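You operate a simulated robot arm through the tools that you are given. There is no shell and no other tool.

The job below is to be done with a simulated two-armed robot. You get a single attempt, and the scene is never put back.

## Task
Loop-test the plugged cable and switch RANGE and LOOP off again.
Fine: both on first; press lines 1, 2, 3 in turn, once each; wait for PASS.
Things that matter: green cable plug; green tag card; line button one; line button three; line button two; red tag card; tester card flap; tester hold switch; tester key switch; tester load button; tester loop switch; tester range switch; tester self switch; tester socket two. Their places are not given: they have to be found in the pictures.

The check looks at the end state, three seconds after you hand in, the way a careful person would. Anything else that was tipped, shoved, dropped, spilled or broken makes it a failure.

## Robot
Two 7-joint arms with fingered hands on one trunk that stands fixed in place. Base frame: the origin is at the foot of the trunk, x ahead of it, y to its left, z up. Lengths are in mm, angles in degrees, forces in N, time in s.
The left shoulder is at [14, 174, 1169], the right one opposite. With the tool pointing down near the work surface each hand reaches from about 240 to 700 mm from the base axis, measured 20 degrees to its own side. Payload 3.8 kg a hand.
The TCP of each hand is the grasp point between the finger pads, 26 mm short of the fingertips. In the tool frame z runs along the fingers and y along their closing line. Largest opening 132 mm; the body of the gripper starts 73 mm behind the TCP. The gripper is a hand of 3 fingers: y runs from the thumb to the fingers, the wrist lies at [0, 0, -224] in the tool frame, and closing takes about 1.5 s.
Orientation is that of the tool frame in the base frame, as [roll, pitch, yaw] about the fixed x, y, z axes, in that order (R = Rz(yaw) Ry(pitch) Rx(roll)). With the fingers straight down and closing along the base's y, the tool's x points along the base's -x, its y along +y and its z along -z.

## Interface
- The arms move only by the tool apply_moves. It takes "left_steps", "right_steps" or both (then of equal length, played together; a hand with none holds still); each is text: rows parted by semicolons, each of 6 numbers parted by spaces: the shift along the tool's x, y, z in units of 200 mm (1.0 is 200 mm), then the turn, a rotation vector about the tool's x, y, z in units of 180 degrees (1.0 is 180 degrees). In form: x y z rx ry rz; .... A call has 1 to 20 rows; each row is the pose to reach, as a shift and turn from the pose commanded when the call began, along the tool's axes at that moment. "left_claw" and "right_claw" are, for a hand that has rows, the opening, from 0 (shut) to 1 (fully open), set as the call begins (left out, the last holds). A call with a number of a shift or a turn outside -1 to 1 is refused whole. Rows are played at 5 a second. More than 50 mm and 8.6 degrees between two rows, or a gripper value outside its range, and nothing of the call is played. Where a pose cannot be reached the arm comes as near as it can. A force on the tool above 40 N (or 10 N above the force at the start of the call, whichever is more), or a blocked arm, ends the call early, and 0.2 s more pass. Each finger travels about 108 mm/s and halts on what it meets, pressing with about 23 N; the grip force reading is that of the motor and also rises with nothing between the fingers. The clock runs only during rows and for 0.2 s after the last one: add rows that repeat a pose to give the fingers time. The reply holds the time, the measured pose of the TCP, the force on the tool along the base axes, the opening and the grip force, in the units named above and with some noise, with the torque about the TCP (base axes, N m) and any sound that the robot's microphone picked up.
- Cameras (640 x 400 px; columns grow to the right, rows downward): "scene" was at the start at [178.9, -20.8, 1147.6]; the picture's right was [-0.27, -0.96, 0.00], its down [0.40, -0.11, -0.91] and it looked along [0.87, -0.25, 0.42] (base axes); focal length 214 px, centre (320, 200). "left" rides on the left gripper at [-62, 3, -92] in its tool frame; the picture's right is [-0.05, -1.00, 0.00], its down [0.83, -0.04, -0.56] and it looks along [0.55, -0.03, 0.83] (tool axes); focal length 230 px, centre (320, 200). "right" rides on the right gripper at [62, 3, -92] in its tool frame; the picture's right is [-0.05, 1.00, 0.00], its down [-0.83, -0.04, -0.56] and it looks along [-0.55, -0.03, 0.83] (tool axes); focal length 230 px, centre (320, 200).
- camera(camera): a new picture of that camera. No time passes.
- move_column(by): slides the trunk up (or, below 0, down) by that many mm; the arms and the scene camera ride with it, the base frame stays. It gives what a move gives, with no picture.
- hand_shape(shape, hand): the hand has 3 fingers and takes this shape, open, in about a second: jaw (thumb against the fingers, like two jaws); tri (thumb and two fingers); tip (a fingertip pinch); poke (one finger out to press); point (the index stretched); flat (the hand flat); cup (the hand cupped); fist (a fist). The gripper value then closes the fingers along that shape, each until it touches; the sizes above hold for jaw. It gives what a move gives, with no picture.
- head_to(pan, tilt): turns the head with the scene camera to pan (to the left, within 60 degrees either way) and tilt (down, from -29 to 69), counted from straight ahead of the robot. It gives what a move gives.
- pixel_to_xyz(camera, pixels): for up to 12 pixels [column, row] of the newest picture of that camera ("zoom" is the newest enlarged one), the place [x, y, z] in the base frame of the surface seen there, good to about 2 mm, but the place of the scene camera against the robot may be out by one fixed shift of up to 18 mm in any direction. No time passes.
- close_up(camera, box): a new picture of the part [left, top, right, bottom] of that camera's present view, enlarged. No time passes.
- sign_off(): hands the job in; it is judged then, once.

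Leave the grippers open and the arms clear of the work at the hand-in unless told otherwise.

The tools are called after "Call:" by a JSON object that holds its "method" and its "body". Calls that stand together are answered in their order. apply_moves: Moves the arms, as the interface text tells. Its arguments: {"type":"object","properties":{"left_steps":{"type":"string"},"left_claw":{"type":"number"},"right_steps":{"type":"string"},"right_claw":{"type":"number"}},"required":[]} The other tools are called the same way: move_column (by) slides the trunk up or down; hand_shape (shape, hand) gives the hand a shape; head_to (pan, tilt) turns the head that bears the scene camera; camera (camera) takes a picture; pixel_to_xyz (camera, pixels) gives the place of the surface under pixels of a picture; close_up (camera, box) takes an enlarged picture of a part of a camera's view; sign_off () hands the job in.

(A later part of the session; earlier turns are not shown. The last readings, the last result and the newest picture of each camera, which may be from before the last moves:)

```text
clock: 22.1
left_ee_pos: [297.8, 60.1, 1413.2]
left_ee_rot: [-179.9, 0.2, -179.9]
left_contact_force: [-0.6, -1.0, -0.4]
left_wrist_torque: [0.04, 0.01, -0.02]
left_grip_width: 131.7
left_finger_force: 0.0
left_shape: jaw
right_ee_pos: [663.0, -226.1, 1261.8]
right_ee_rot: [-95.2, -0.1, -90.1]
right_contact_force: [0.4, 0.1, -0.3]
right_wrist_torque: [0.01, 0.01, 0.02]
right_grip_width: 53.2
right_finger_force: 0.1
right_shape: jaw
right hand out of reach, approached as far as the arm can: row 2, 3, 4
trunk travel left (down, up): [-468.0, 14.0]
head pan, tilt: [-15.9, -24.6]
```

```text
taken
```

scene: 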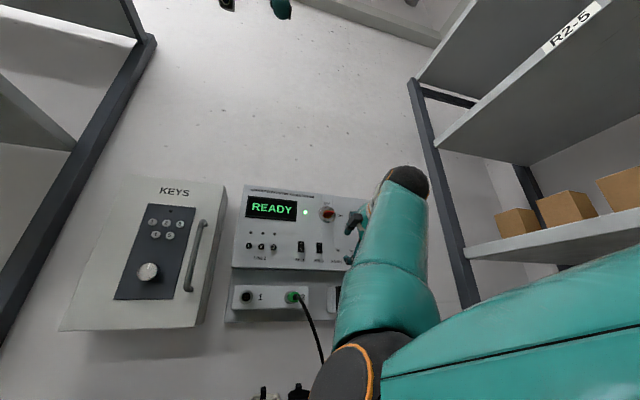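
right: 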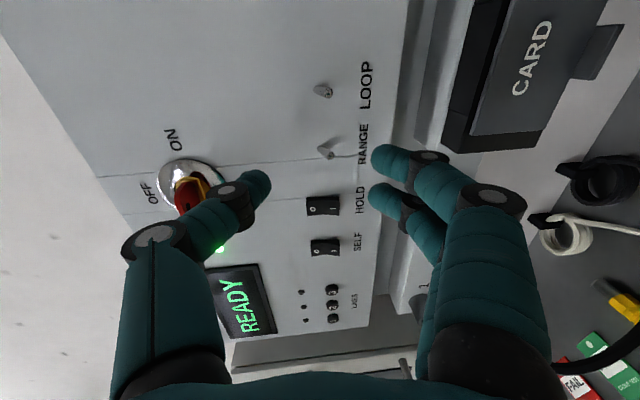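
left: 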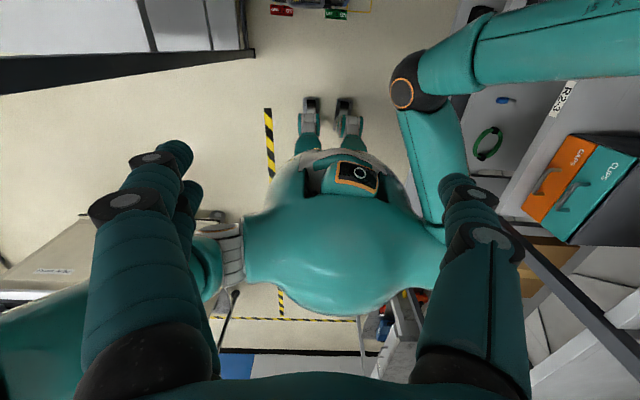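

It stopped at the first row, at (663,-226,1262) with a 5° dip, and the rest was out of reach. I'll test whether levelling alone is the limit.

Call:
{"method": "apply_moves", "body": {"right_steps": "0 0 0 0.015 0 0; 0 0 0 0.029 0 0; 0 0 0 0.045 0 0"}}

Call:
{"method": "camera", "body": {"camera": "scene"}}

Call:
{"method": "camera", "body": {"camera": "left"}}

```text
clock: 22.9
left_ee_pos: [298.3, 61.1, 1413.5]
left_ee_rot: [180.0, 0.2, -179.9]
left_contact_force: [-0.7, 0.1, 1.0]
left_wrist_torque: [0.0, 0.03, -0.01]
left_grip_width: 131.9
left_finger_force: 0.0
left_shape: jaw
right_ee_pos: [662.8, -226.7, 1282.5]
right_ee_rot: [-91.6, -0.1, -91.3]
right_contact_force: [-0.7, -0.1, -0.7]
right_wrist_torque: [-0.02, -0.01, -0.03]
right_grip_width: 53.3
right_finger_force: 0.0
right_shape: jaw
right hand out of reach, approached as far as the arm can: row 2, 3
trunk travel left (down, up): [-468.0, 14.0]
head pan, tilt: [-15.9, -24.6]
```

```text
taken
```

scene: 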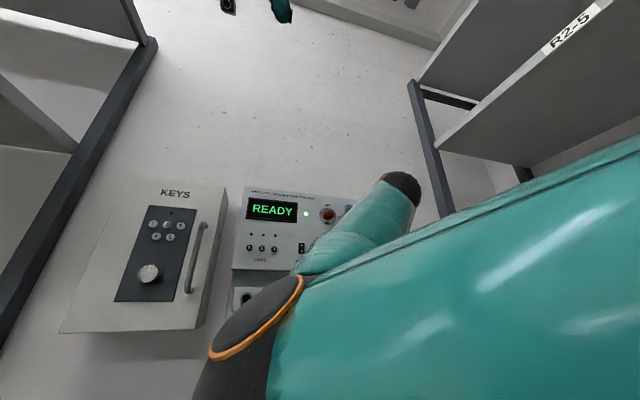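

```text
taken
```

left: 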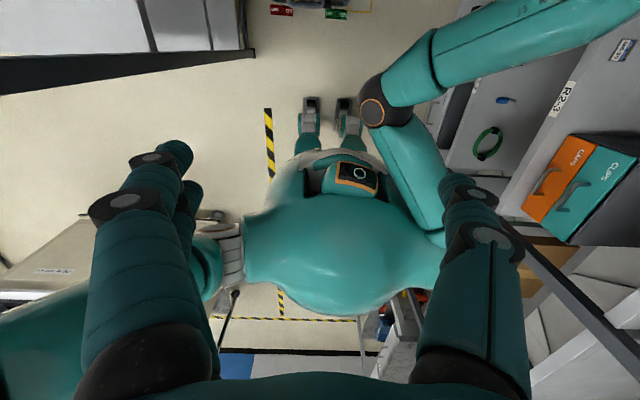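

The elbow folded inward and up again and the hand drifted to z=1282, so this thumb-up roll still leads to the poor elbow-inward posture. I'll back off 60 mm with some dip, then roll further towards thumb-left, where the elbow should come outward.

Call:
{"method": "apply_moves", "body": {"right_steps": "0 0.02 -0.08 -0.03 0 0; 0 0.04 -0.16 -0.06 0 0; 0 0.05 -0.24 -0.09 0 0; 0 0.05 -0.3 -0.1 0 0; 0 0.05 -0.3 -0.1 0 0"}}

Call:
{"method": "camera", "body": {"camera": "left"}}

```text
clock: 24.1
left_ee_pos: [299.6, 59.4, 1413.8]
left_ee_rot: [-179.9, 0.2, -179.9]
left_contact_force: [0.2, 0.4, 0.0]
left_wrist_torque: [0.01, 0.01, -0.04]
left_grip_width: 131.8
left_finger_force: 0.0
left_shape: jaw
right_ee_pos: [602.0, -226.4, 1274.5]
right_ee_rot: [-109.7, -0.1, -91.3]
right_contact_force: [0.2, 0.8, 0.6]
right_wrist_torque: [0.0, 0.04, 0.0]
right_grip_width: 53.1
right_finger_force: 0.0
right_shape: jaw
trunk travel left (down, up): [-468.0, 14.0]
head pan, tilt: [-15.9, -24.6]
```

```text
taken
```

left: 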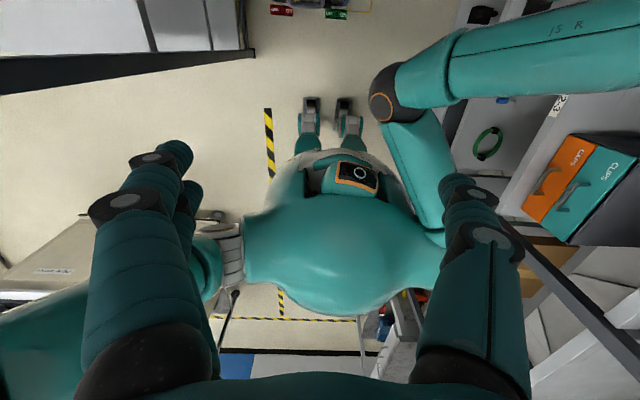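

The hand is back at (602,-226,1275) with a 20° dip. From here I'll roll it a further -90° about its axis, to thumb-left.

Call:
{"method": "apply_moves", "body": {"right_steps": "0 0 0 0 0 -0.042; 0 0 0 0 0 -0.083; 0 0 0 0 0 -0.125; 0 0 0 0 0 -0.167; 0 0 0 0 0 -0.208; 0 0 0 0 0 -0.25; 0 0 0 0 0 -0.292; 0 0 0 0 0 -0.333; 0 0 0 0 0 -0.375; 0 0 0 0 0 -0.417; 0 0 0 0 0 -0.458; 0 0 0 0 0 -0.5; 0 0 0 0 0 -0.5"}}

Call:
{"method": "camera", "body": {"camera": "left"}}

Call:
{"method": "camera", "body": {"camera": "right"}}

Call:
{"method": "camera", "body": {"camera": "scene"}}

```text
clock: 26.9
left_ee_pos: [298.0, 60.1, 1412.9]
left_ee_rot: [-179.9, 0.2, -179.9]
left_contact_force: [-0.5, 0.2, 0.8]
left_wrist_torque: [0.0, 0.02, 0.02]
left_grip_width: 132.0
left_finger_force: 0.0
left_shape: jaw
right_ee_pos: [603.2, -226.9, 1273.6]
right_ee_rot: [179.5, -70.3, -0.6]
right_contact_force: [-0.4, -1.1, -0.9]
right_wrist_torque: [-0.03, -0.04, 0.01]
right_grip_width: 53.3
right_finger_force: 0.1
right_shape: jaw
trunk travel left (down, up): [-468.0, 14.0]
head pan, tilt: [-15.9, -24.6]
```

```text
taken
```

left: 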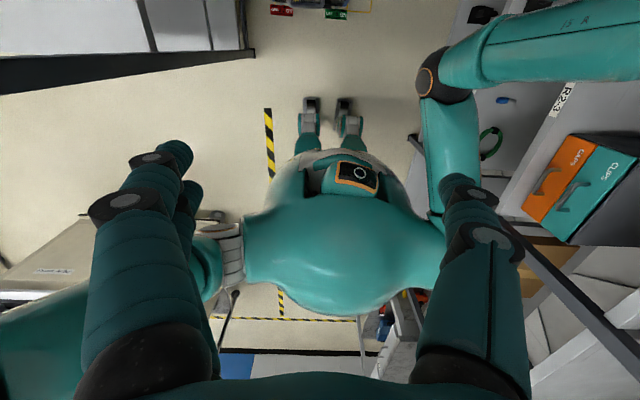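

```text
taken
```

right: 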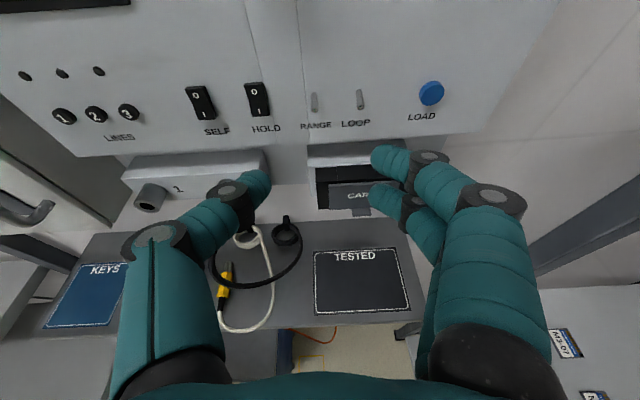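

```text
taken
```

scene: 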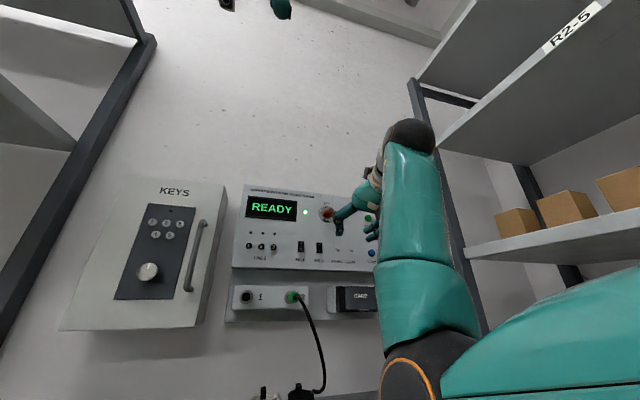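

This is much better: the elbow is out, the pose was reached exactly, and the wrist camera shows the panel upright with RANGE at (314,102) and LOOP at (360,99). I'll now yaw the hand 25° to the right so the thumb tip leads the fingers as a single pointer.

Call:
{"method": "apply_moves", "body": {"right_steps": "-0.009 0.021 0.03 -0.0327 0 0.0117; -0.018 0.042 0.06 -0.0653 0 0.0234; -0.028 0.064 0.09 -0.098 0 0.0351; -0.037 0.085 0.119 -0.1307 0 0.0468; -0.037 0.085 0.119 -0.1307 0 0.0468"}}

Call:
{"method": "camera", "body": {"camera": "right"}}

Call:
{"method": "camera", "body": {"camera": "scene"}}

```text
clock: 28.1
left_ee_pos: [298.6, 60.1, 1413.8]
left_ee_rot: [-180.0, 0.1, -179.9]
left_contact_force: [0.7, -0.2, 0.7]
left_wrist_torque: [-0.01, 0.03, -0.01]
left_grip_width: 132.0
left_finger_force: 0.0
left_shape: jaw
right_ee_pos: [621.8, -243.1, 1259.5]
right_ee_rot: [179.8, -70.4, -26.1]
right_contact_force: [-0.2, 0.7, 0.1]
right_wrist_torque: [0.02, 0.0, -0.01]
right_grip_width: 53.3
right_finger_force: 0.0
right_shape: jaw
trunk travel left (down, up): [-468.0, 14.0]
head pan, tilt: [-15.9, -24.6]
```

```text
taken
```

right: 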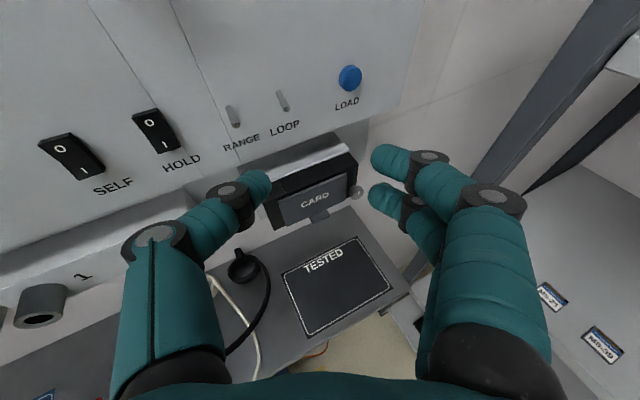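

```text
taken
```

scene: 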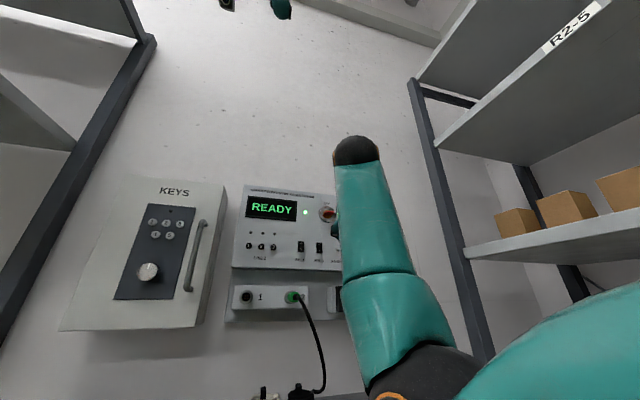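

The reach is good and the display is unobstructed. I'll measure the levers and the thumb tip again from this view.

Call:
{"method": "close_up", "body": {"camera": "right", "box": [170, 70, 330, 230]}}

Call:
{"method": "pixel_to_xyz", "body": {"camera": "right", "pixels": [[265, 178], [258, 172], [268, 190], [250, 195], [245, 180], [228, 190], [232, 113], [236, 124], [280, 97], [285, 108], [236, 210], [150, 130]]}}

```text
2.50 times, centred on (250, 150) of right
```

zoom: 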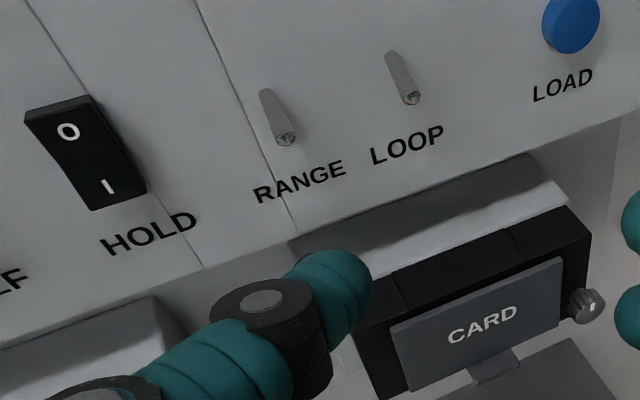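

```text
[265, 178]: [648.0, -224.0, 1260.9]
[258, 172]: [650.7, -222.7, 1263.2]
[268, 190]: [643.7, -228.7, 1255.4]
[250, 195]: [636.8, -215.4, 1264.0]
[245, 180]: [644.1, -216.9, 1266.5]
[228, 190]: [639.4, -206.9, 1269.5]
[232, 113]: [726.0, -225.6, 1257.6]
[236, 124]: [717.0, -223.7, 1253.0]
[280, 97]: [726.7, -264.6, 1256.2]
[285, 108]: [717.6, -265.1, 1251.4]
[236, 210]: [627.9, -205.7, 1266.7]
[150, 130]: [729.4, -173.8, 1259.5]
```

RANGE's lever tip is at (717,-224,1250) and LOOP's at (717,-265,1250). The thumb tip centre is about TCP+(29,21,-6). I'll go to a standoff with the thumb below and in front of RANGE, at TCP (650,-247,1239).

Call:
{"method": "apply_moves", "body": {"right_steps": "-0.026 -0.022 0.08 0 0 0; -0.0515 -0.0435 0.161 0 0 0; -0.0515 -0.0435 0.161 0 0 0"}}

Call:
{"method": "camera", "body": {"camera": "right"}}

Call:
{"method": "close_up", "body": {"camera": "right", "box": [170, 70, 330, 230]}}

```text
clock: 28.9
left_ee_pos: [297.8, 61.1, 1414.2]
left_ee_rot: [-179.9, 0.2, -179.9]
left_contact_force: [-0.4, 0.8, -0.2]
left_wrist_torque: [-0.02, 0.01, 0.0]
left_grip_width: 131.9
left_finger_force: 0.1
left_shape: jaw
right_ee_pos: [651.0, -246.7, 1239.3]
right_ee_rot: [179.9, -70.4, -26.1]
right_contact_force: [0.0, 0.9, 0.1]
right_wrist_torque: [0.02, 0.05, -0.03]
right_grip_width: 53.3
right_finger_force: 0.0
right_shape: jaw
trunk travel left (down, up): [-468.0, 14.0]
head pan, tilt: [-15.9, -24.6]
```

```text
taken
```

right: 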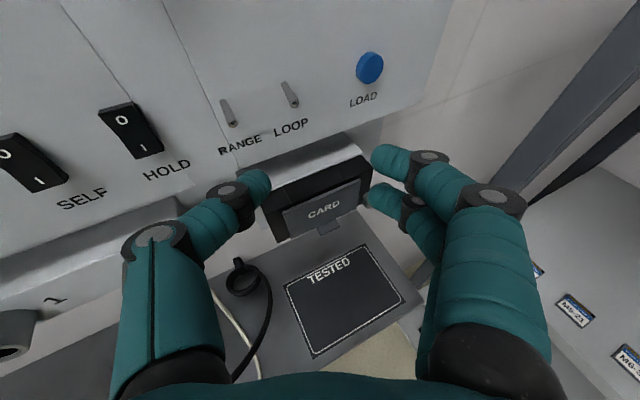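

```text
2.50 times, centred on (250, 150) of right
```

zoom: 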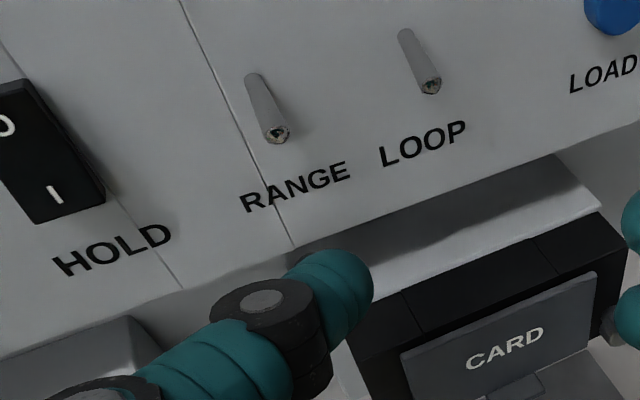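

The thumb sits below RANGE. I'll advance 36 mm straight towards the panel, staying below the lever.

Call:
{"method": "apply_moves", "body": {"right_steps": "0.0135 -0.0198 0.0381 0 0 0; 0.027 -0.0396 0.0761 0 0 0; 0.0406 -0.0594 0.1142 0 0 0; 0.0542 -0.0792 0.1523 0 0 0; 0.0542 -0.0792 0.1523 0 0 0"}}

Call:
{"method": "camera", "body": {"camera": "right"}}

Call:
{"method": "close_up", "body": {"camera": "right", "box": [170, 70, 330, 230]}}

```text
clock: 30.1
left_ee_pos: [297.7, 59.6, 1414.5]
left_ee_rot: [-180.0, 0.2, -179.9]
left_contact_force: [-0.5, -0.5, -0.1]
left_wrist_torque: [0.01, 0.01, 0.01]
left_grip_width: 131.9
left_finger_force: 0.2
left_shape: jaw
right_ee_pos: [684.5, -248.0, 1238.1]
right_ee_rot: [180.0, -70.4, -26.0]
right_contact_force: [-0.7, -0.4, -0.1]
right_wrist_torque: [0.02, -0.02, -0.02]
right_grip_width: 53.3
right_finger_force: 0.1
right_shape: jaw
trunk travel left (down, up): [-468.0, 14.0]
head pan, tilt: [-15.9, -24.6]
```

```text
taken
```

right: 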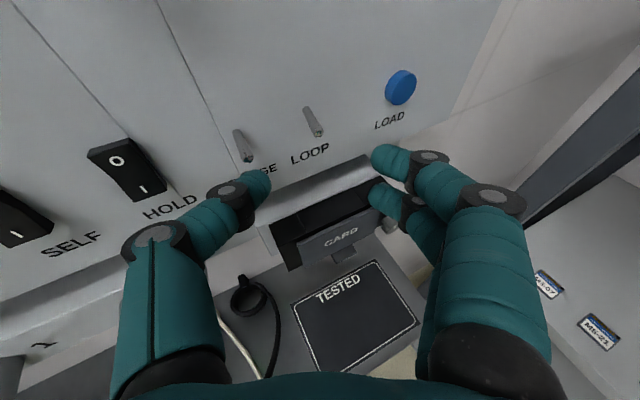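

```text
2.50 times, centred on (250, 150) of right
```

zoom: 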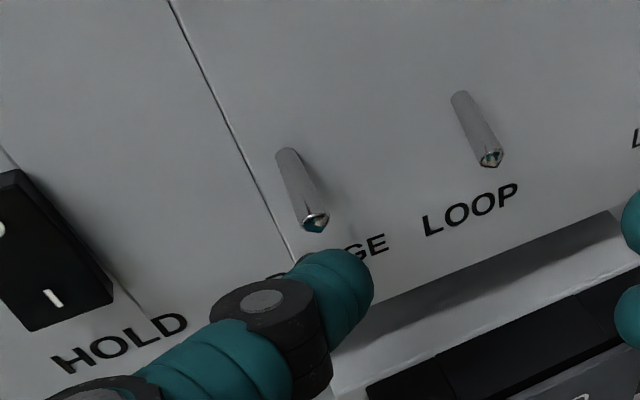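

The thumb tip is just under RANGE's lever tip, at (315,222) in the enlargement. I'll check the measurements before the last approach.

Call:
{"method": "pixel_to_xyz", "body": {"camera": "zoom", "pixels": [[315, 258], [335, 254], [355, 262], [345, 275], [365, 285], [315, 225], [300, 190], [490, 158], [260, 255], [300, 300]]}}

```text
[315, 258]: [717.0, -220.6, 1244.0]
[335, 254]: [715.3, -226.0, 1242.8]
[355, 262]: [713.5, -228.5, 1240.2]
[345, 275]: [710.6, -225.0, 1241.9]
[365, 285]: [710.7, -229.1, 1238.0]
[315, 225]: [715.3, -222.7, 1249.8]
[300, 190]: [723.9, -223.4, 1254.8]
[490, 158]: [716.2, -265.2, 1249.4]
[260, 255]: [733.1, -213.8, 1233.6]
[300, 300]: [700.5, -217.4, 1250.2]
```

The thumb top is at z≈1243, 4 mm below the lever tip. I'll go 8 mm further in and 3 mm left, then raise 12 mm to begin lifting the lever.

Call:
{"method": "apply_moves", "body": {"right_steps": "0.005 -0.0155 0.0138 0 0 0; 0.0098 -0.031 0.0276 0 0 0; 0.0098 -0.031 0.0276 0 0 0; 0.038 -0.031 0.0176 0 0 0; 0.066 -0.031 0.0076 0 0 0; 0.066 -0.031 0.0076 0 0 0"}}

Call:
{"method": "close_up", "body": {"camera": "right", "box": [170, 70, 330, 230]}}

Call:
{"method": "close_up", "body": {"camera": "scene", "box": [215, 175, 405, 330]}}

```text
clock: 31.5
left_ee_pos: [298.0, 60.7, 1413.6]
left_ee_rot: [-179.9, 0.2, -179.9]
left_contact_force: [0.0, -0.1, 1.0]
left_wrist_torque: [0.0, 0.01, -0.03]
left_grip_width: 131.9
left_finger_force: 0.0
left_shape: jaw
right_ee_pos: [694.1, -243.8, 1249.9]
right_ee_rot: [179.8, -70.3, -25.9]
right_contact_force: [-0.3, 0.4, -2.3]
right_wrist_torque: [-0.03, 0.06, 0.07]
right_grip_width: 53.3
right_finger_force: 0.1
right_shape: jaw
trunk travel left (down, up): [-468.0, 14.0]
head pan, tilt: [-15.9, -24.6]
```

```text
2.50 times, centred on (250, 150) of right
```

zoom: 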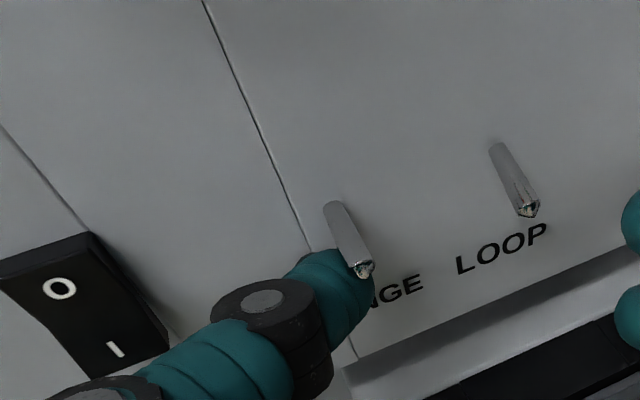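

```text
2.58 times, centred on (310, 252) of scene
```

zoom: 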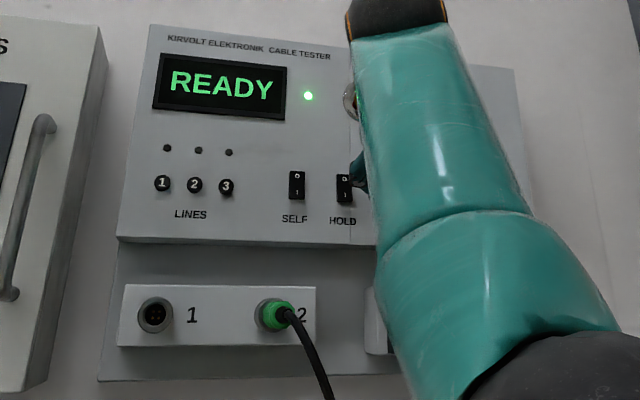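

Contact is light at -2.3 N and the lever rests on the thumb tip near its right edge. I'll shift 4 mm right and keep raising, 12 mm in small rows.

Call:
{"method": "apply_moves", "body": {"right_steps": "0.003 0.018 0.008 0 0 0; 0.022 0.018 0.001 0 0 0; 0.041 0.018 -0.005 0 0 0; 0.0595 0.018 -0.012 0 0 0; 0.0595 0.018 -0.012 0 0 0"}}

Call:
{"method": "close_up", "body": {"camera": "right", "box": [190, 90, 350, 250]}}

Call:
{"method": "close_up", "body": {"camera": "scene", "box": [215, 175, 405, 330]}}

```text
clock: 32.7
left_ee_pos: [298.6, 61.4, 1412.9]
left_ee_rot: [-179.9, 0.1, -179.8]
left_contact_force: [-0.7, -0.2, -0.5]
left_wrist_torque: [0.0, -0.02, 0.03]
left_grip_width: 131.7
left_finger_force: 0.1
left_shape: jaw
right_ee_pos: [695.6, -246.4, 1256.5]
right_ee_rot: [179.4, -69.6, -25.5]
right_contact_force: [-12.9, 5.2, -23.1]
right_wrist_torque: [-0.48, 0.78, 0.41]
right_grip_width: 52.4
right_finger_force: 0.1
right_shape: jaw
trunk travel left (down, up): [-468.0, 14.0]
head pan, tilt: [-15.9, -24.6]
```

```text
2.50 times, centred on (270, 170) of right
```

zoom: 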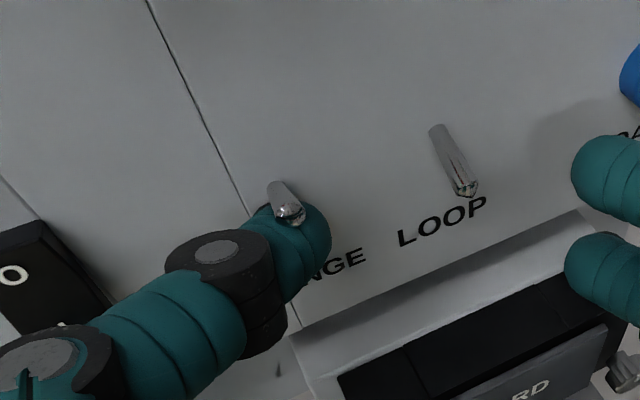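

```text
2.58 times, centred on (310, 252) of scene
```

zoom: 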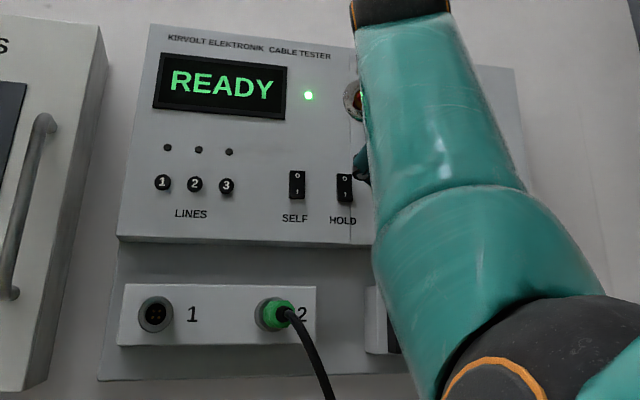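

The lever is lifted to about level, with -23 N vertical and -13 N along x, so the thumb is nearly at the panel. I'll ease back 2 mm and raise 8 mm more.

Call:
{"method": "apply_moves", "body": {"right_steps": "0.009 0.0044 -0.013 0 0 0; 0.022 0.0044 -0.017 0 0 0; 0.035 0.0044 -0.022 0 0 0; 0.035 0.0044 -0.022 0 0 0"}}

Call:
{"method": "close_up", "body": {"camera": "right", "box": [190, 90, 350, 250]}}

Call:
{"method": "close_up", "body": {"camera": "scene", "box": [215, 175, 405, 330]}}

```text
clock: 33.6
left_ee_pos: [297.7, 60.6, 1414.1]
left_ee_rot: [180.0, 0.3, -179.9]
left_contact_force: [-1.1, 0.5, 0.5]
left_wrist_torque: [-0.02, -0.04, 0.0]
left_grip_width: 132.0
left_finger_force: 0.1
left_shape: jaw
right_ee_pos: [692.6, -247.2, 1257.8]
right_ee_rot: [178.6, -68.4, -24.9]
right_contact_force: [-0.6, 0.8, -11.8]
right_wrist_torque: [-0.27, 0.41, 0.05]
right_grip_width: 53.5
right_finger_force: 0.0
right_shape: jaw
trunk travel left (down, up): [-468.0, 14.0]
head pan, tilt: [-15.9, -24.6]
stopped in row 4 (right hand): the force on the tool passed its limit at 40 N (the readings are from after the stop); the commanded pose is now the measured one
```

```text
2.50 times, centred on (270, 170) of right
```

zoom: 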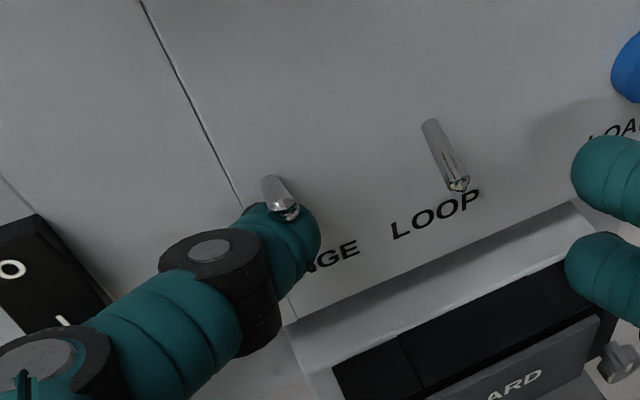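

```text
2.58 times, centred on (310, 252) of scene
```

zoom: 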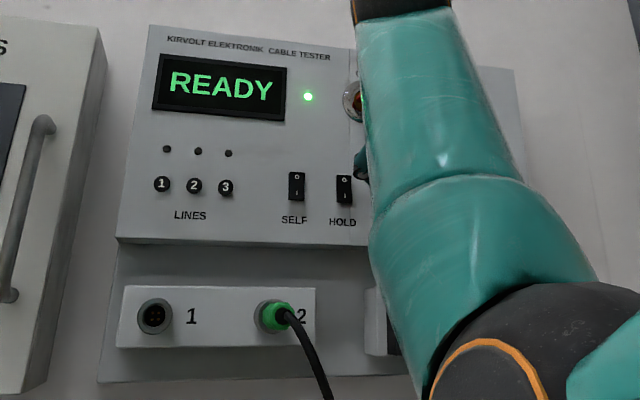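

The call stopped at 40 N upward, with 12 N left now. I'll measure where the lever is.

Call:
{"method": "close_up", "body": {"camera": "right", "box": [230, 140, 290, 190]}}

Call:
{"method": "pixel_to_xyz", "body": {"camera": "right", "pixels": [[259, 165], [264, 174], [262, 170], [256, 162], [270, 178], [322, 143], [333, 163], [246, 175]]}}

```text
8.00 times, centred on (260, 165) of right
```

zoom: 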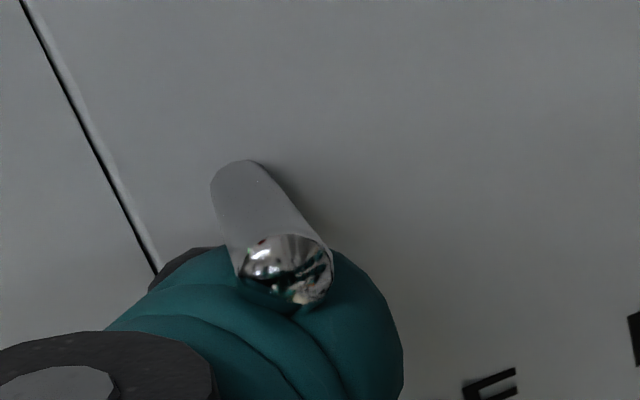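

```text
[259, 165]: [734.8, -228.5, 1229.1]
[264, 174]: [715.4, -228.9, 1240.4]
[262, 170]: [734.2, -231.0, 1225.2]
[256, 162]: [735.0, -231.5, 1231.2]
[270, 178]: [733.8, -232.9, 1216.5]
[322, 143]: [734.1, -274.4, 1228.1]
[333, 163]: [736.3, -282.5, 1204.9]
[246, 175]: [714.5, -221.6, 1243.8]
```

Those readings came from the older full picture. I'll measure on the new enlargement instead.

Call:
{"method": "pixel_to_xyz", "body": {"camera": "zoom", "pixels": [[235, 190], [255, 215], [275, 250], [300, 280], [285, 270], [250, 170], [310, 240], [370, 310], [250, 300], [60, 370]]}}

```text
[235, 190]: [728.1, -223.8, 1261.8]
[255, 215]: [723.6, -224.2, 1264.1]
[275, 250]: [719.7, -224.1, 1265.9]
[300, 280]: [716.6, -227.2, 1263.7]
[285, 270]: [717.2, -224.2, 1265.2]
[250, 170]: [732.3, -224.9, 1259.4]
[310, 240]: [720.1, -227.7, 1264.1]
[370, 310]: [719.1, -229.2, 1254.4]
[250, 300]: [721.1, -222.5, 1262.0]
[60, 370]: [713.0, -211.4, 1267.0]
```

RANGE's lever now points up, its tip at about z=1264 against 1250 before, resting at its upper stop. I'll lower 12 mm and back away 25 mm, then check that it stays.

Call:
{"method": "apply_moves", "body": {"right_steps": "-0.028 0 0.011 0 0 0; -0.056 0 0.022 0 0 0; -0.077 0.026 -0.03 0 0 0; -0.098 0.0525 -0.083 0 0 0; -0.098 0.0525 -0.083 0 0 0"}}

Call:
{"method": "close_up", "body": {"camera": "right", "box": [170, 70, 330, 230]}}

Call:
{"method": "close_up", "body": {"camera": "scene", "box": [215, 175, 405, 330]}}

```text
clock: 34.8
left_ee_pos: [299.5, 60.7, 1413.5]
left_ee_rot: [-179.9, 0.2, -179.7]
left_contact_force: [-0.1, 0.2, -0.1]
left_wrist_torque: [-0.02, 0.0, 0.03]
left_grip_width: 132.0
left_finger_force: 0.0
left_shape: jaw
right_ee_pos: [667.7, -247.8, 1246.3]
right_ee_rot: [178.7, -69.0, -25.1]
right_contact_force: [-0.3, -0.5, -0.9]
right_wrist_torque: [-0.03, -0.01, 0.04]
right_grip_width: 53.2
right_finger_force: 0.1
right_shape: jaw
trunk travel left (down, up): [-468.0, 14.0]
head pan, tilt: [-15.9, -24.6]
```

```text
2.50 times, centred on (250, 150) of right
```

zoom: 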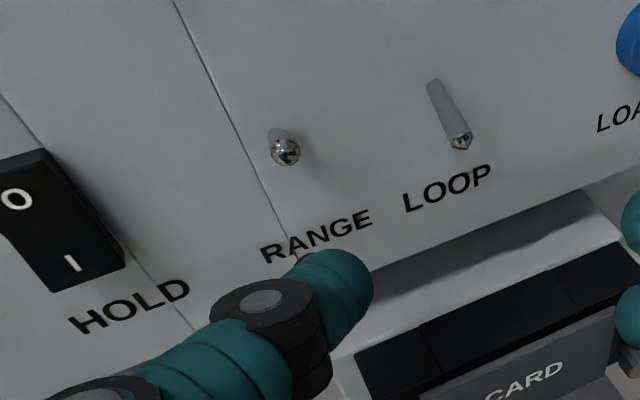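

```text
2.58 times, centred on (310, 252) of scene
```

zoom: 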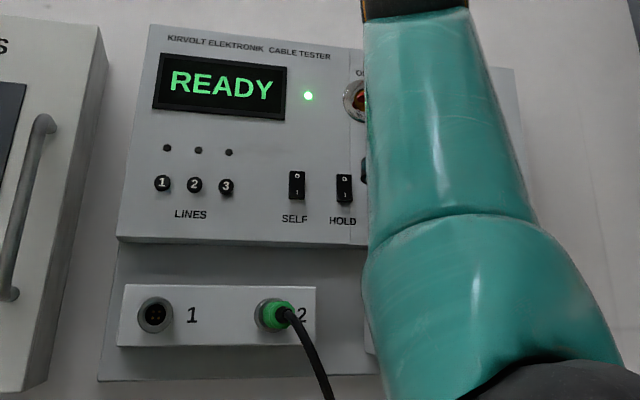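

RANGE stays up. Next is LOOP. With the same offset (lever_y = TCP_y + 22.5), I'll move to TCP (660,-287.5,1237), below LOOP's lever.

Call:
{"method": "apply_moves", "body": {"right_steps": "-0.009 0.065 0.021 0 0 0; -0.017 0.13 0.042 0 0 0; -0.026 0.196 0.0627 0 0 0; -0.026 0.196 0.0627 0 0 0"}}

Call:
{"method": "camera", "body": {"camera": "right"}}

Call:
{"method": "close_up", "body": {"camera": "right", "box": [170, 70, 330, 230]}}

```text
clock: 35.8
left_ee_pos: [298.4, 61.5, 1413.4]
left_ee_rot: [-180.0, 0.2, -179.9]
left_contact_force: [-0.9, 0.4, -0.3]
left_wrist_torque: [-0.01, -0.02, -0.01]
left_grip_width: 132.1
left_finger_force: 0.0
left_shape: jaw
right_ee_pos: [658.8, -288.1, 1239.6]
right_ee_rot: [178.7, -68.9, -25.1]
right_contact_force: [-0.8, 0.2, -0.4]
right_wrist_torque: [0.01, 0.0, 0.01]
right_grip_width: 53.2
right_finger_force: 0.0
right_shape: jaw
trunk travel left (down, up): [-468.0, 14.0]
head pan, tilt: [-15.9, -24.6]
```

```text
taken
```

right: 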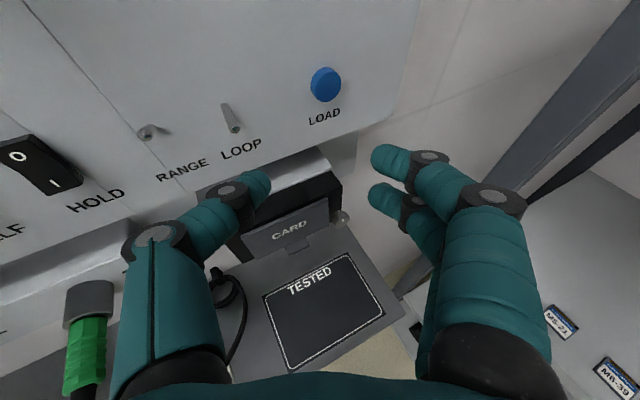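

```text
2.50 times, centred on (250, 150) of right
```

zoom: 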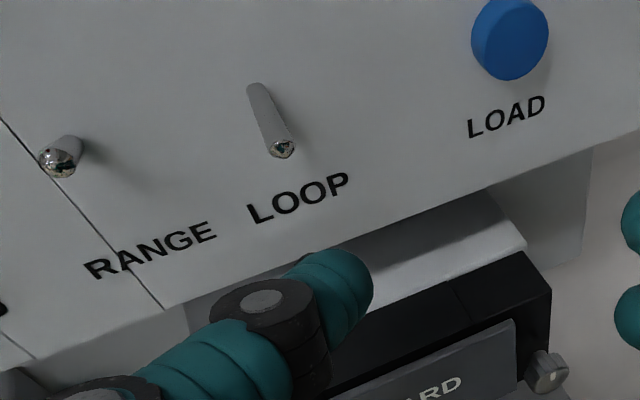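

LOOP's lever is at (268,120) in the enlargement, with the thumb below it and RANGE up at left. I'll advance 31 mm, staying under LOOP, and look again before lifting.

Call:
{"method": "apply_moves", "body": {"right_steps": "0.011 -0.017 0.033 0 0 0; 0.0215 -0.035 0.067 0 0 0; 0.032 -0.052 0.1 0 0 0; 0.043 -0.069 0.1335 0 0 0; 0.043 -0.069 0.1335 0 0 0"}}

Call:
{"method": "camera", "body": {"camera": "right"}}

Call:
{"method": "close_up", "body": {"camera": "right", "box": [170, 90, 330, 250]}}

```text
clock: 37.0
left_ee_pos: [298.7, 61.1, 1414.6]
left_ee_rot: [-179.9, 0.2, -179.9]
left_contact_force: [-1.0, 0.2, 0.6]
left_wrist_torque: [0.04, 0.03, -0.03]
left_grip_width: 131.7
left_finger_force: 0.1
left_shape: jaw
right_ee_pos: [688.8, -285.8, 1236.6]
right_ee_rot: [178.9, -69.0, -25.2]
right_contact_force: [-0.1, 0.3, -0.3]
right_wrist_torque: [-0.03, 0.01, 0.01]
right_grip_width: 53.1
right_finger_force: 0.1
right_shape: jaw
trunk travel left (down, up): [-468.0, 14.0]
head pan, tilt: [-15.9, -24.6]
```

```text
taken
```

right: 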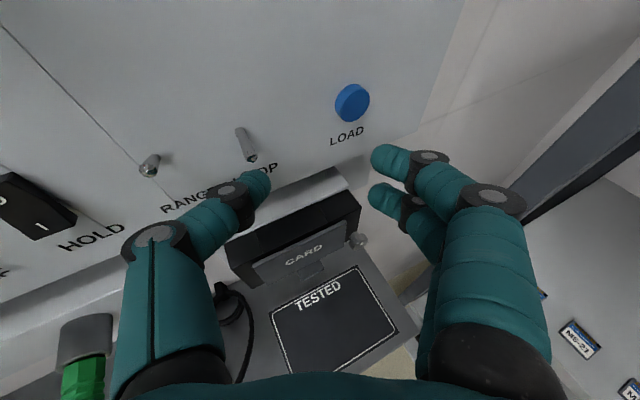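

```text
2.50 times, centred on (250, 170) of right
```

zoom: 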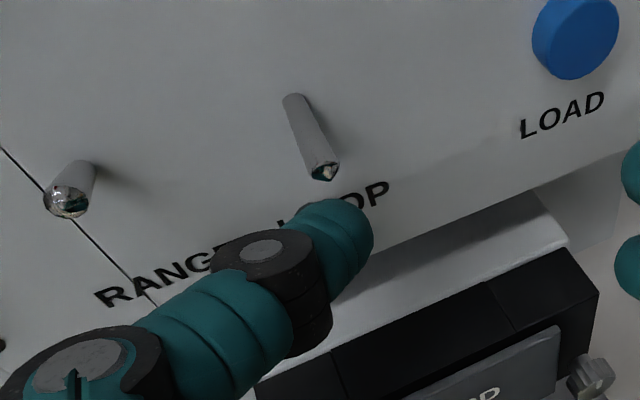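

The thumb is right under LOOP's lever. I'll measure the thumb's base knuckle and middle segment against RANGE's lever before raising.

Call:
{"method": "pixel_to_xyz", "body": {"camera": "zoom", "pixels": [[80, 350], [150, 345], [200, 290], [220, 270], [262, 250], [300, 235], [335, 205], [355, 215], [325, 170], [68, 205], [80, 175], [40, 360]]}}

```text
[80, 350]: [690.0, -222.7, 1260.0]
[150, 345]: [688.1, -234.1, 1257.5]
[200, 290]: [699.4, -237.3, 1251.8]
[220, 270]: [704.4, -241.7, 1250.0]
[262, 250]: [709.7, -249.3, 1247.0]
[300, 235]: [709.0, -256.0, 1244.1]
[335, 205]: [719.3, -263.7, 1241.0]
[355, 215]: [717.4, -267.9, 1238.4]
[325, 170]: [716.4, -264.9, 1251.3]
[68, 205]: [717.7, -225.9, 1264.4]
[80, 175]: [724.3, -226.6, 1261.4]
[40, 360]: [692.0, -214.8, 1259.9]
```

The knuckle front is at x≈692-697, about 18 mm clear of RANGE's lever tip (x≈717). I'll raise 20 mm in small rows to flip LOOP.

Call:
{"method": "apply_moves", "body": {"right_steps": "0.024 -0.004 -0.001 0 0 0; 0.048 -0.004 -0.0095 0 0 0; 0.072 -0.004 -0.0185 0 0 0; 0.0966 -0.004 -0.0275 0 0 0; 0.0966 -0.004 -0.0275 0 0 0"}}

Call:
{"method": "close_up", "body": {"camera": "right", "box": [170, 90, 330, 250]}}

```text
clock: 38.2
left_ee_pos: [299.3, 60.1, 1413.8]
left_ee_rot: [-179.9, 0.3, -179.9]
left_contact_force: [0.1, 0.8, 0.1]
left_wrist_torque: [-0.01, 0.01, 0.02]
left_grip_width: 132.0
left_finger_force: 0.0
left_shape: jaw
right_ee_pos: [691.4, -286.4, 1256.6]
right_ee_rot: [178.8, -68.9, -25.2]
right_contact_force: [0.2, 0.5, -2.1]
right_wrist_torque: [-0.04, 0.09, 0.01]
right_grip_width: 53.2
right_finger_force: 0.1
right_shape: jaw
trunk travel left (down, up): [-468.0, 14.0]
head pan, tilt: [-15.9, -24.6]
```

```text
2.50 times, centred on (250, 170) of right
```

zoom: 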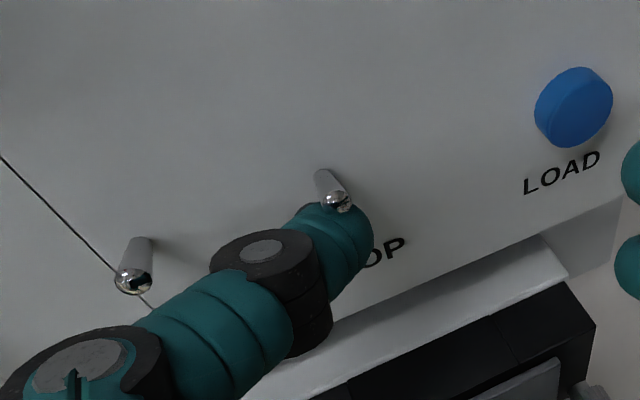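

Only -2 N remains, and LOOP's lever seems to be raised. I'll measure its angle.

Call:
{"method": "pixel_to_xyz", "body": {"camera": "zoom", "pixels": [[322, 178], [330, 188], [338, 202], [345, 207], [132, 282], [138, 250], [350, 230]]}}

```text
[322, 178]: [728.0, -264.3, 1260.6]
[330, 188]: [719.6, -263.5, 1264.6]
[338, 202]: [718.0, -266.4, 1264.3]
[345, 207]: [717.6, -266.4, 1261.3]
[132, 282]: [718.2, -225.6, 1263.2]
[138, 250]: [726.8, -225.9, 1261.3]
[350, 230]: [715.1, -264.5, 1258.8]
```

LOOP's tip is at z≈1264, so it is up too. I'll lower 14 mm and retreat 40 mm, then check both levers and the display.

Call:
{"method": "apply_moves", "body": {"right_steps": "-0.033 0 0.0125 0 0 0; -0.065 0 0.025 0 0 0; -0.087 0.028 -0.031 0 0 0; -0.109 0.057 -0.088 0 0 0; -0.13 0.085 -0.144 0 0 0; -0.13 0.085 -0.144 0 0 0"}}

Call:
{"method": "camera", "body": {"camera": "right"}}

Call:
{"method": "close_up", "body": {"camera": "right", "box": [100, 60, 340, 210]}}

Call:
{"method": "close_up", "body": {"camera": "scene", "box": [215, 175, 405, 330]}}

```text
clock: 39.6
left_ee_pos: [298.6, 60.5, 1413.6]
left_ee_rot: [-179.9, 0.2, -180.0]
left_contact_force: [-0.6, 0.3, -1.0]
left_wrist_torque: [0.03, -0.01, -0.01]
left_grip_width: 132.0
left_finger_force: 0.1
left_shape: jaw
right_ee_pos: [651.3, -285.5, 1242.0]
right_ee_rot: [178.9, -68.9, -25.3]
right_contact_force: [0.5, 1.2, 0.3]
right_wrist_torque: [0.01, 0.01, -0.01]
right_grip_width: 53.4
right_finger_force: 0.0
right_shape: jaw
trunk travel left (down, up): [-468.0, 14.0]
head pan, tilt: [-15.9, -24.6]
```

```text
taken
```

right: 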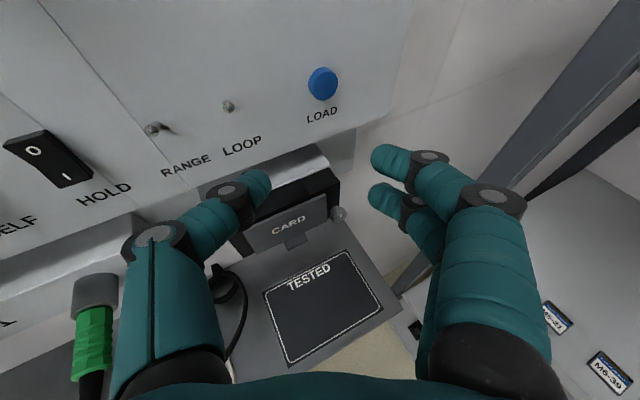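

```text
2.67 times, centred on (220, 135) of right
```

zoom: 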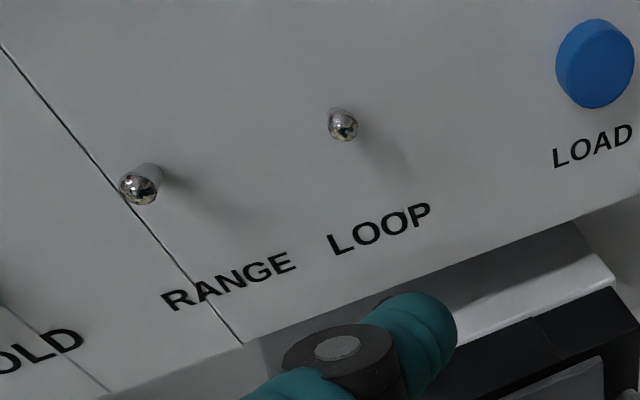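

```text
2.58 times, centred on (310, 252) of scene
```

zoom: 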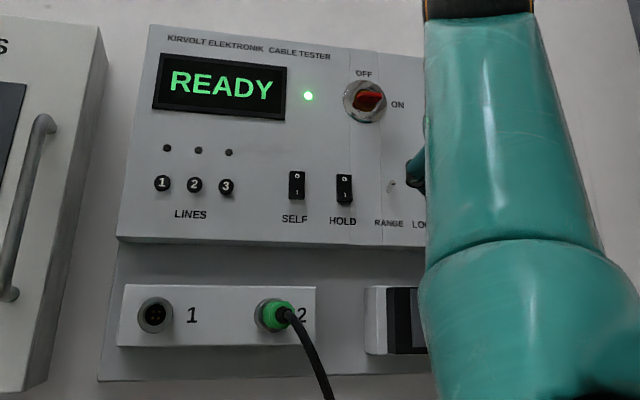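

Both levers are up and the display still reads READY. Next come the line buttons, starting with 1. I'll carry the hand left along the front of the panel in two moves, well clear of it, first to about (640,-145,1257).

Call:
{"method": "apply_moves", "body": {"right_steps": "-0.013 -0.152 -0.088 0 0 0; -0.026 -0.305 -0.176 0 0 0; -0.039 -0.457 -0.264 0 0 0; -0.0526 -0.61 -0.3523 0 0 0; -0.0526 -0.61 -0.3523 0 0 0"}}

Call:
{"method": "camera", "body": {"camera": "right"}}

Call:
{"method": "camera", "body": {"camera": "scene"}}

```text
clock: 40.8
left_ee_pos: [297.2, 59.4, 1413.7]
left_ee_rot: [-180.0, 0.2, -179.9]
left_contact_force: [-0.6, -0.2, 0.3]
left_wrist_torque: [0.02, 0.02, -0.02]
left_grip_width: 132.1
left_finger_force: 0.0
left_shape: jaw
right_ee_pos: [645.1, -148.7, 1256.0]
right_ee_rot: [179.0, -68.9, -25.3]
right_contact_force: [0.7, -0.9, -0.4]
right_wrist_torque: [-0.01, 0.06, 0.0]
right_grip_width: 53.3
right_finger_force: 0.0
right_shape: jaw
trunk travel left (down, up): [-468.0, 14.0]
head pan, tilt: [-15.9, -24.6]
```

```text
taken
```

right: 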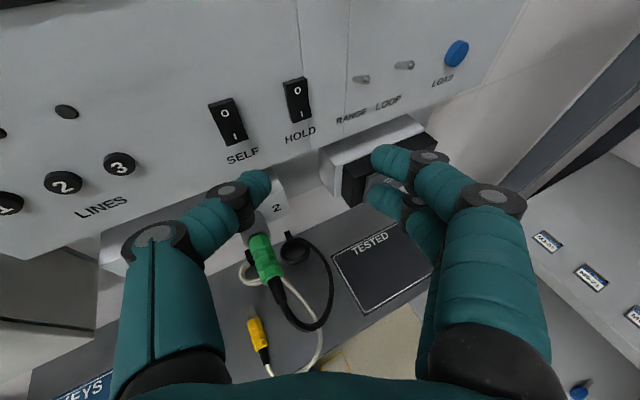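

```text
taken
```

scene: 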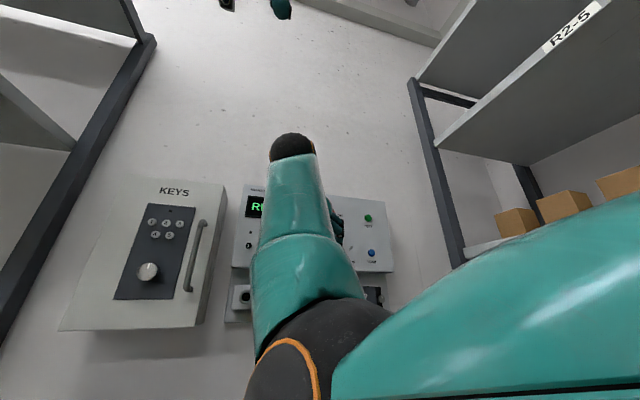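

The move went fine. Line buttons 1, 2 and 3 show at (8,203), (63,182) and (119,164). I'll measure them.

Call:
{"method": "pixel_to_xyz", "body": {"camera": "right", "pixels": [[8, 203], [63, 182], [119, 164], [60, 200], [63, 168], [66, 112], [228, 120]]}}

Call:
{"method": "close_up", "body": {"camera": "right", "box": [0, 90, 160, 250]}}

```text
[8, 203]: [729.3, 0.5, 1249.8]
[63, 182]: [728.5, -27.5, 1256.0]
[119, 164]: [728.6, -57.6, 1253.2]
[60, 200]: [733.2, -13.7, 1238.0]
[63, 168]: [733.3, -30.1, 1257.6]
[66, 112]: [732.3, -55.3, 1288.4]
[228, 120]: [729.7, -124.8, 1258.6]
```

```text
2.50 times, centred on (80, 170) of right
```

zoom: 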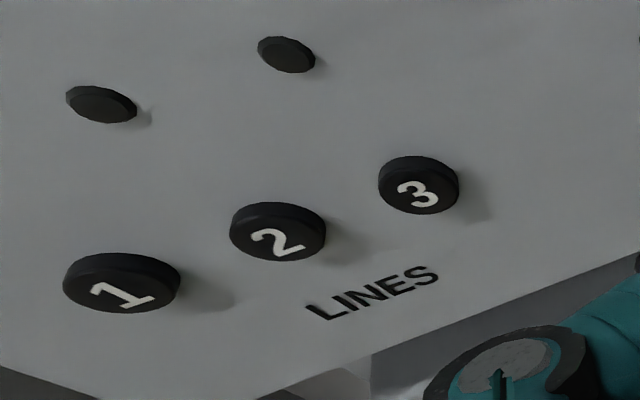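

I'll read the button face centres from the enlargement.

Call:
{"method": "pixel_to_xyz", "body": {"camera": "zoom", "pixels": [[122, 290], [72, 290], [172, 288], [278, 238], [236, 236], [320, 240], [420, 190], [384, 188], [454, 190], [122, 308], [278, 256], [420, 208]]}}

```text
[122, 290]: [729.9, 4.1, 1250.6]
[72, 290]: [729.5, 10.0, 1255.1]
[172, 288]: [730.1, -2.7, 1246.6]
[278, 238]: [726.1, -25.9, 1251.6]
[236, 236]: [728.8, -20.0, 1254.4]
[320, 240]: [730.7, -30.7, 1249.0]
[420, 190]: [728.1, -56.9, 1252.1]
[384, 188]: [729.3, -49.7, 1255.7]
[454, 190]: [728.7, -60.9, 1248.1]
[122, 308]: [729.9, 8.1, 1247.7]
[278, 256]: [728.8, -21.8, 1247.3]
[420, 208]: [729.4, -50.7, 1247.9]
```

Button centres come out at 1 (729,3.5,1251), 2 (729,-26,1251.5) and 3 (729,-56,1252). I'll carry on left to a standoff in front of line 1 at TCP (650,-17.5,1257).

Call:
{"method": "apply_moves", "body": {"right_steps": "-0.022 -0.151 -0.06 0 0 0; -0.044 -0.302 -0.12 0 0 0; -0.066 -0.453 -0.181 0 0 0; -0.0875 -0.6035 -0.241 0 0 0; -0.0875 -0.6035 -0.241 0 0 0"}}

Call:
{"method": "camera", "body": {"camera": "right"}}

Call:
{"method": "camera", "body": {"camera": "scene"}}

```text
clock: 42.0
left_ee_pos: [297.9, 60.1, 1413.9]
left_ee_rot: [179.9, 0.2, -179.9]
left_contact_force: [-0.4, -0.8, 1.1]
left_wrist_torque: [0.03, -0.03, 0.0]
left_grip_width: 131.9
left_finger_force: 0.0
left_shape: jaw
right_ee_pos: [653.5, -17.6, 1260.8]
right_ee_rot: [179.1, -69.0, -25.6]
right_contact_force: [-0.8, -0.1, -0.1]
right_wrist_torque: [-0.03, -0.02, -0.02]
right_grip_width: 53.2
right_finger_force: 0.0
right_shape: jaw
trunk travel left (down, up): [-468.0, 14.0]
head pan, tilt: [-15.9, -24.6]
```

```text
taken
```

right: 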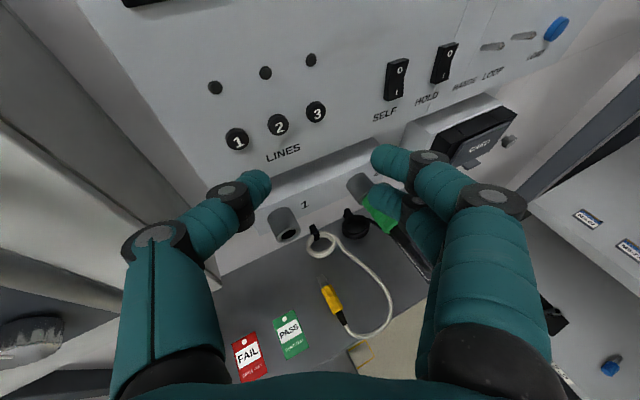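

```text
taken
```

scene: 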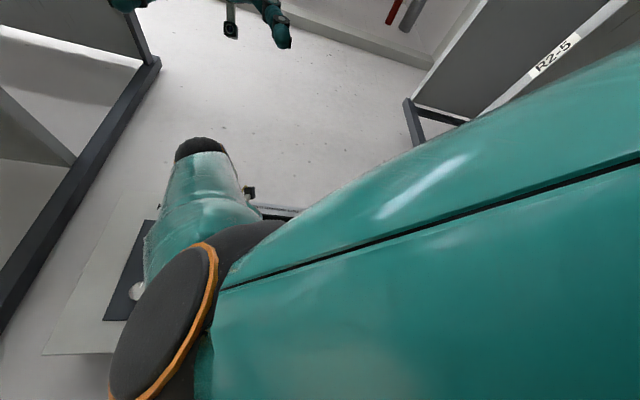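

The hand stands in front of line 1, at (237,138) in the wrist picture. I'll check the clearance to the key box at left and re-measure the button and the thumb.

Call:
{"method": "pixel_to_xyz", "body": {"camera": "right", "pixels": [[100, 200], [60, 160], [30, 330], [20, 200], [150, 200], [140, 230], [237, 139], [237, 132], [262, 175], [270, 182], [278, 124], [316, 112]]}}

Call:
{"method": "close_up", "body": {"camera": "right", "box": [170, 70, 330, 230]}}

```text
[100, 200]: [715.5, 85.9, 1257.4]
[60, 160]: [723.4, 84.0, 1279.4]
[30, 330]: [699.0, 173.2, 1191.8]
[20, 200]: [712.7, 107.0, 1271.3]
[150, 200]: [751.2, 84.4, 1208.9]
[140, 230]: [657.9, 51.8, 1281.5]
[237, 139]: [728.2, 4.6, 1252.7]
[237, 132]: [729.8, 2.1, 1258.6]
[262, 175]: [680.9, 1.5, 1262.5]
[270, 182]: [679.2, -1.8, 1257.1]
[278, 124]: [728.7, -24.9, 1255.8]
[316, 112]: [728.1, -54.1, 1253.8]
```

```text
2.50 times, centred on (250, 150) of right
```

zoom: 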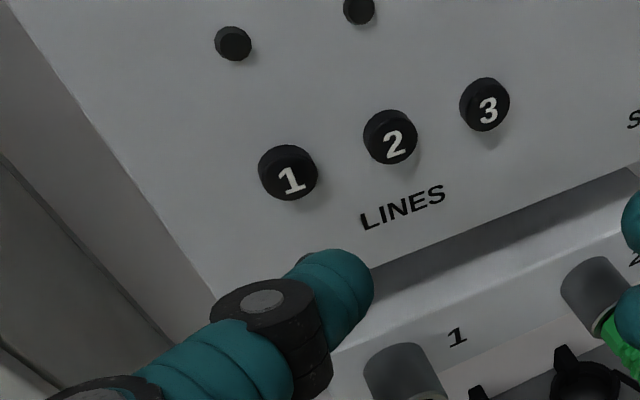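

The key box side is at y≈84 and the thumb knuckle's outer edge at y≈52, so there is room. I'll advance 28 mm towards button 1 and lower 3 mm, then look.

Call:
{"method": "apply_moves", "body": {"right_steps": "0.0103 -0.02 0.041 0 0 0; 0.0207 -0.04 0.082 0 0 0; 0.031 -0.0605 0.1233 0 0 0; 0.031 -0.0605 0.1233 0 0 0"}}

Call:
{"method": "camera", "body": {"camera": "right"}}

Call:
{"method": "close_up", "body": {"camera": "right", "box": [210, 110, 330, 210]}}

```text
clock: 43.0
left_ee_pos: [297.5, 60.1, 1414.0]
left_ee_rot: [-179.9, 0.2, -179.9]
left_contact_force: [0.9, 0.1, 0.0]
left_wrist_torque: [0.01, 0.01, -0.02]
left_grip_width: 132.1
left_finger_force: 0.0
left_shape: jaw
right_ee_pos: [678.7, -15.0, 1255.4]
right_ee_rot: [178.9, -69.0, -25.1]
right_contact_force: [-0.1, -0.1, -0.8]
right_wrist_torque: [-0.02, 0.0, 0.01]
right_grip_width: 53.3
right_finger_force: 0.2
right_shape: jaw
trunk travel left (down, up): [-468.0, 14.0]
head pan, tilt: [-15.9, -24.6]
```

```text
taken
```

right: 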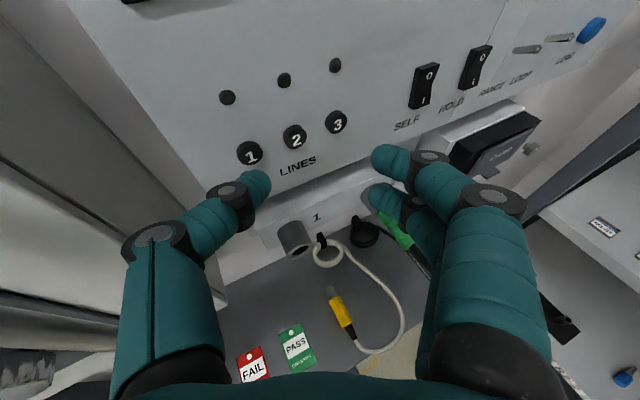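

```text
4.00 times, centred on (270, 160) of right
```

zoom: 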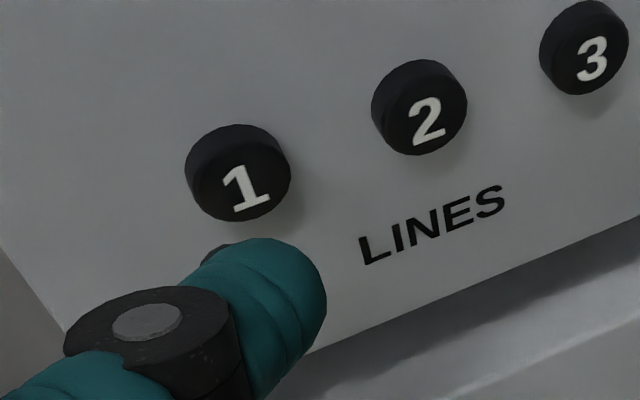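

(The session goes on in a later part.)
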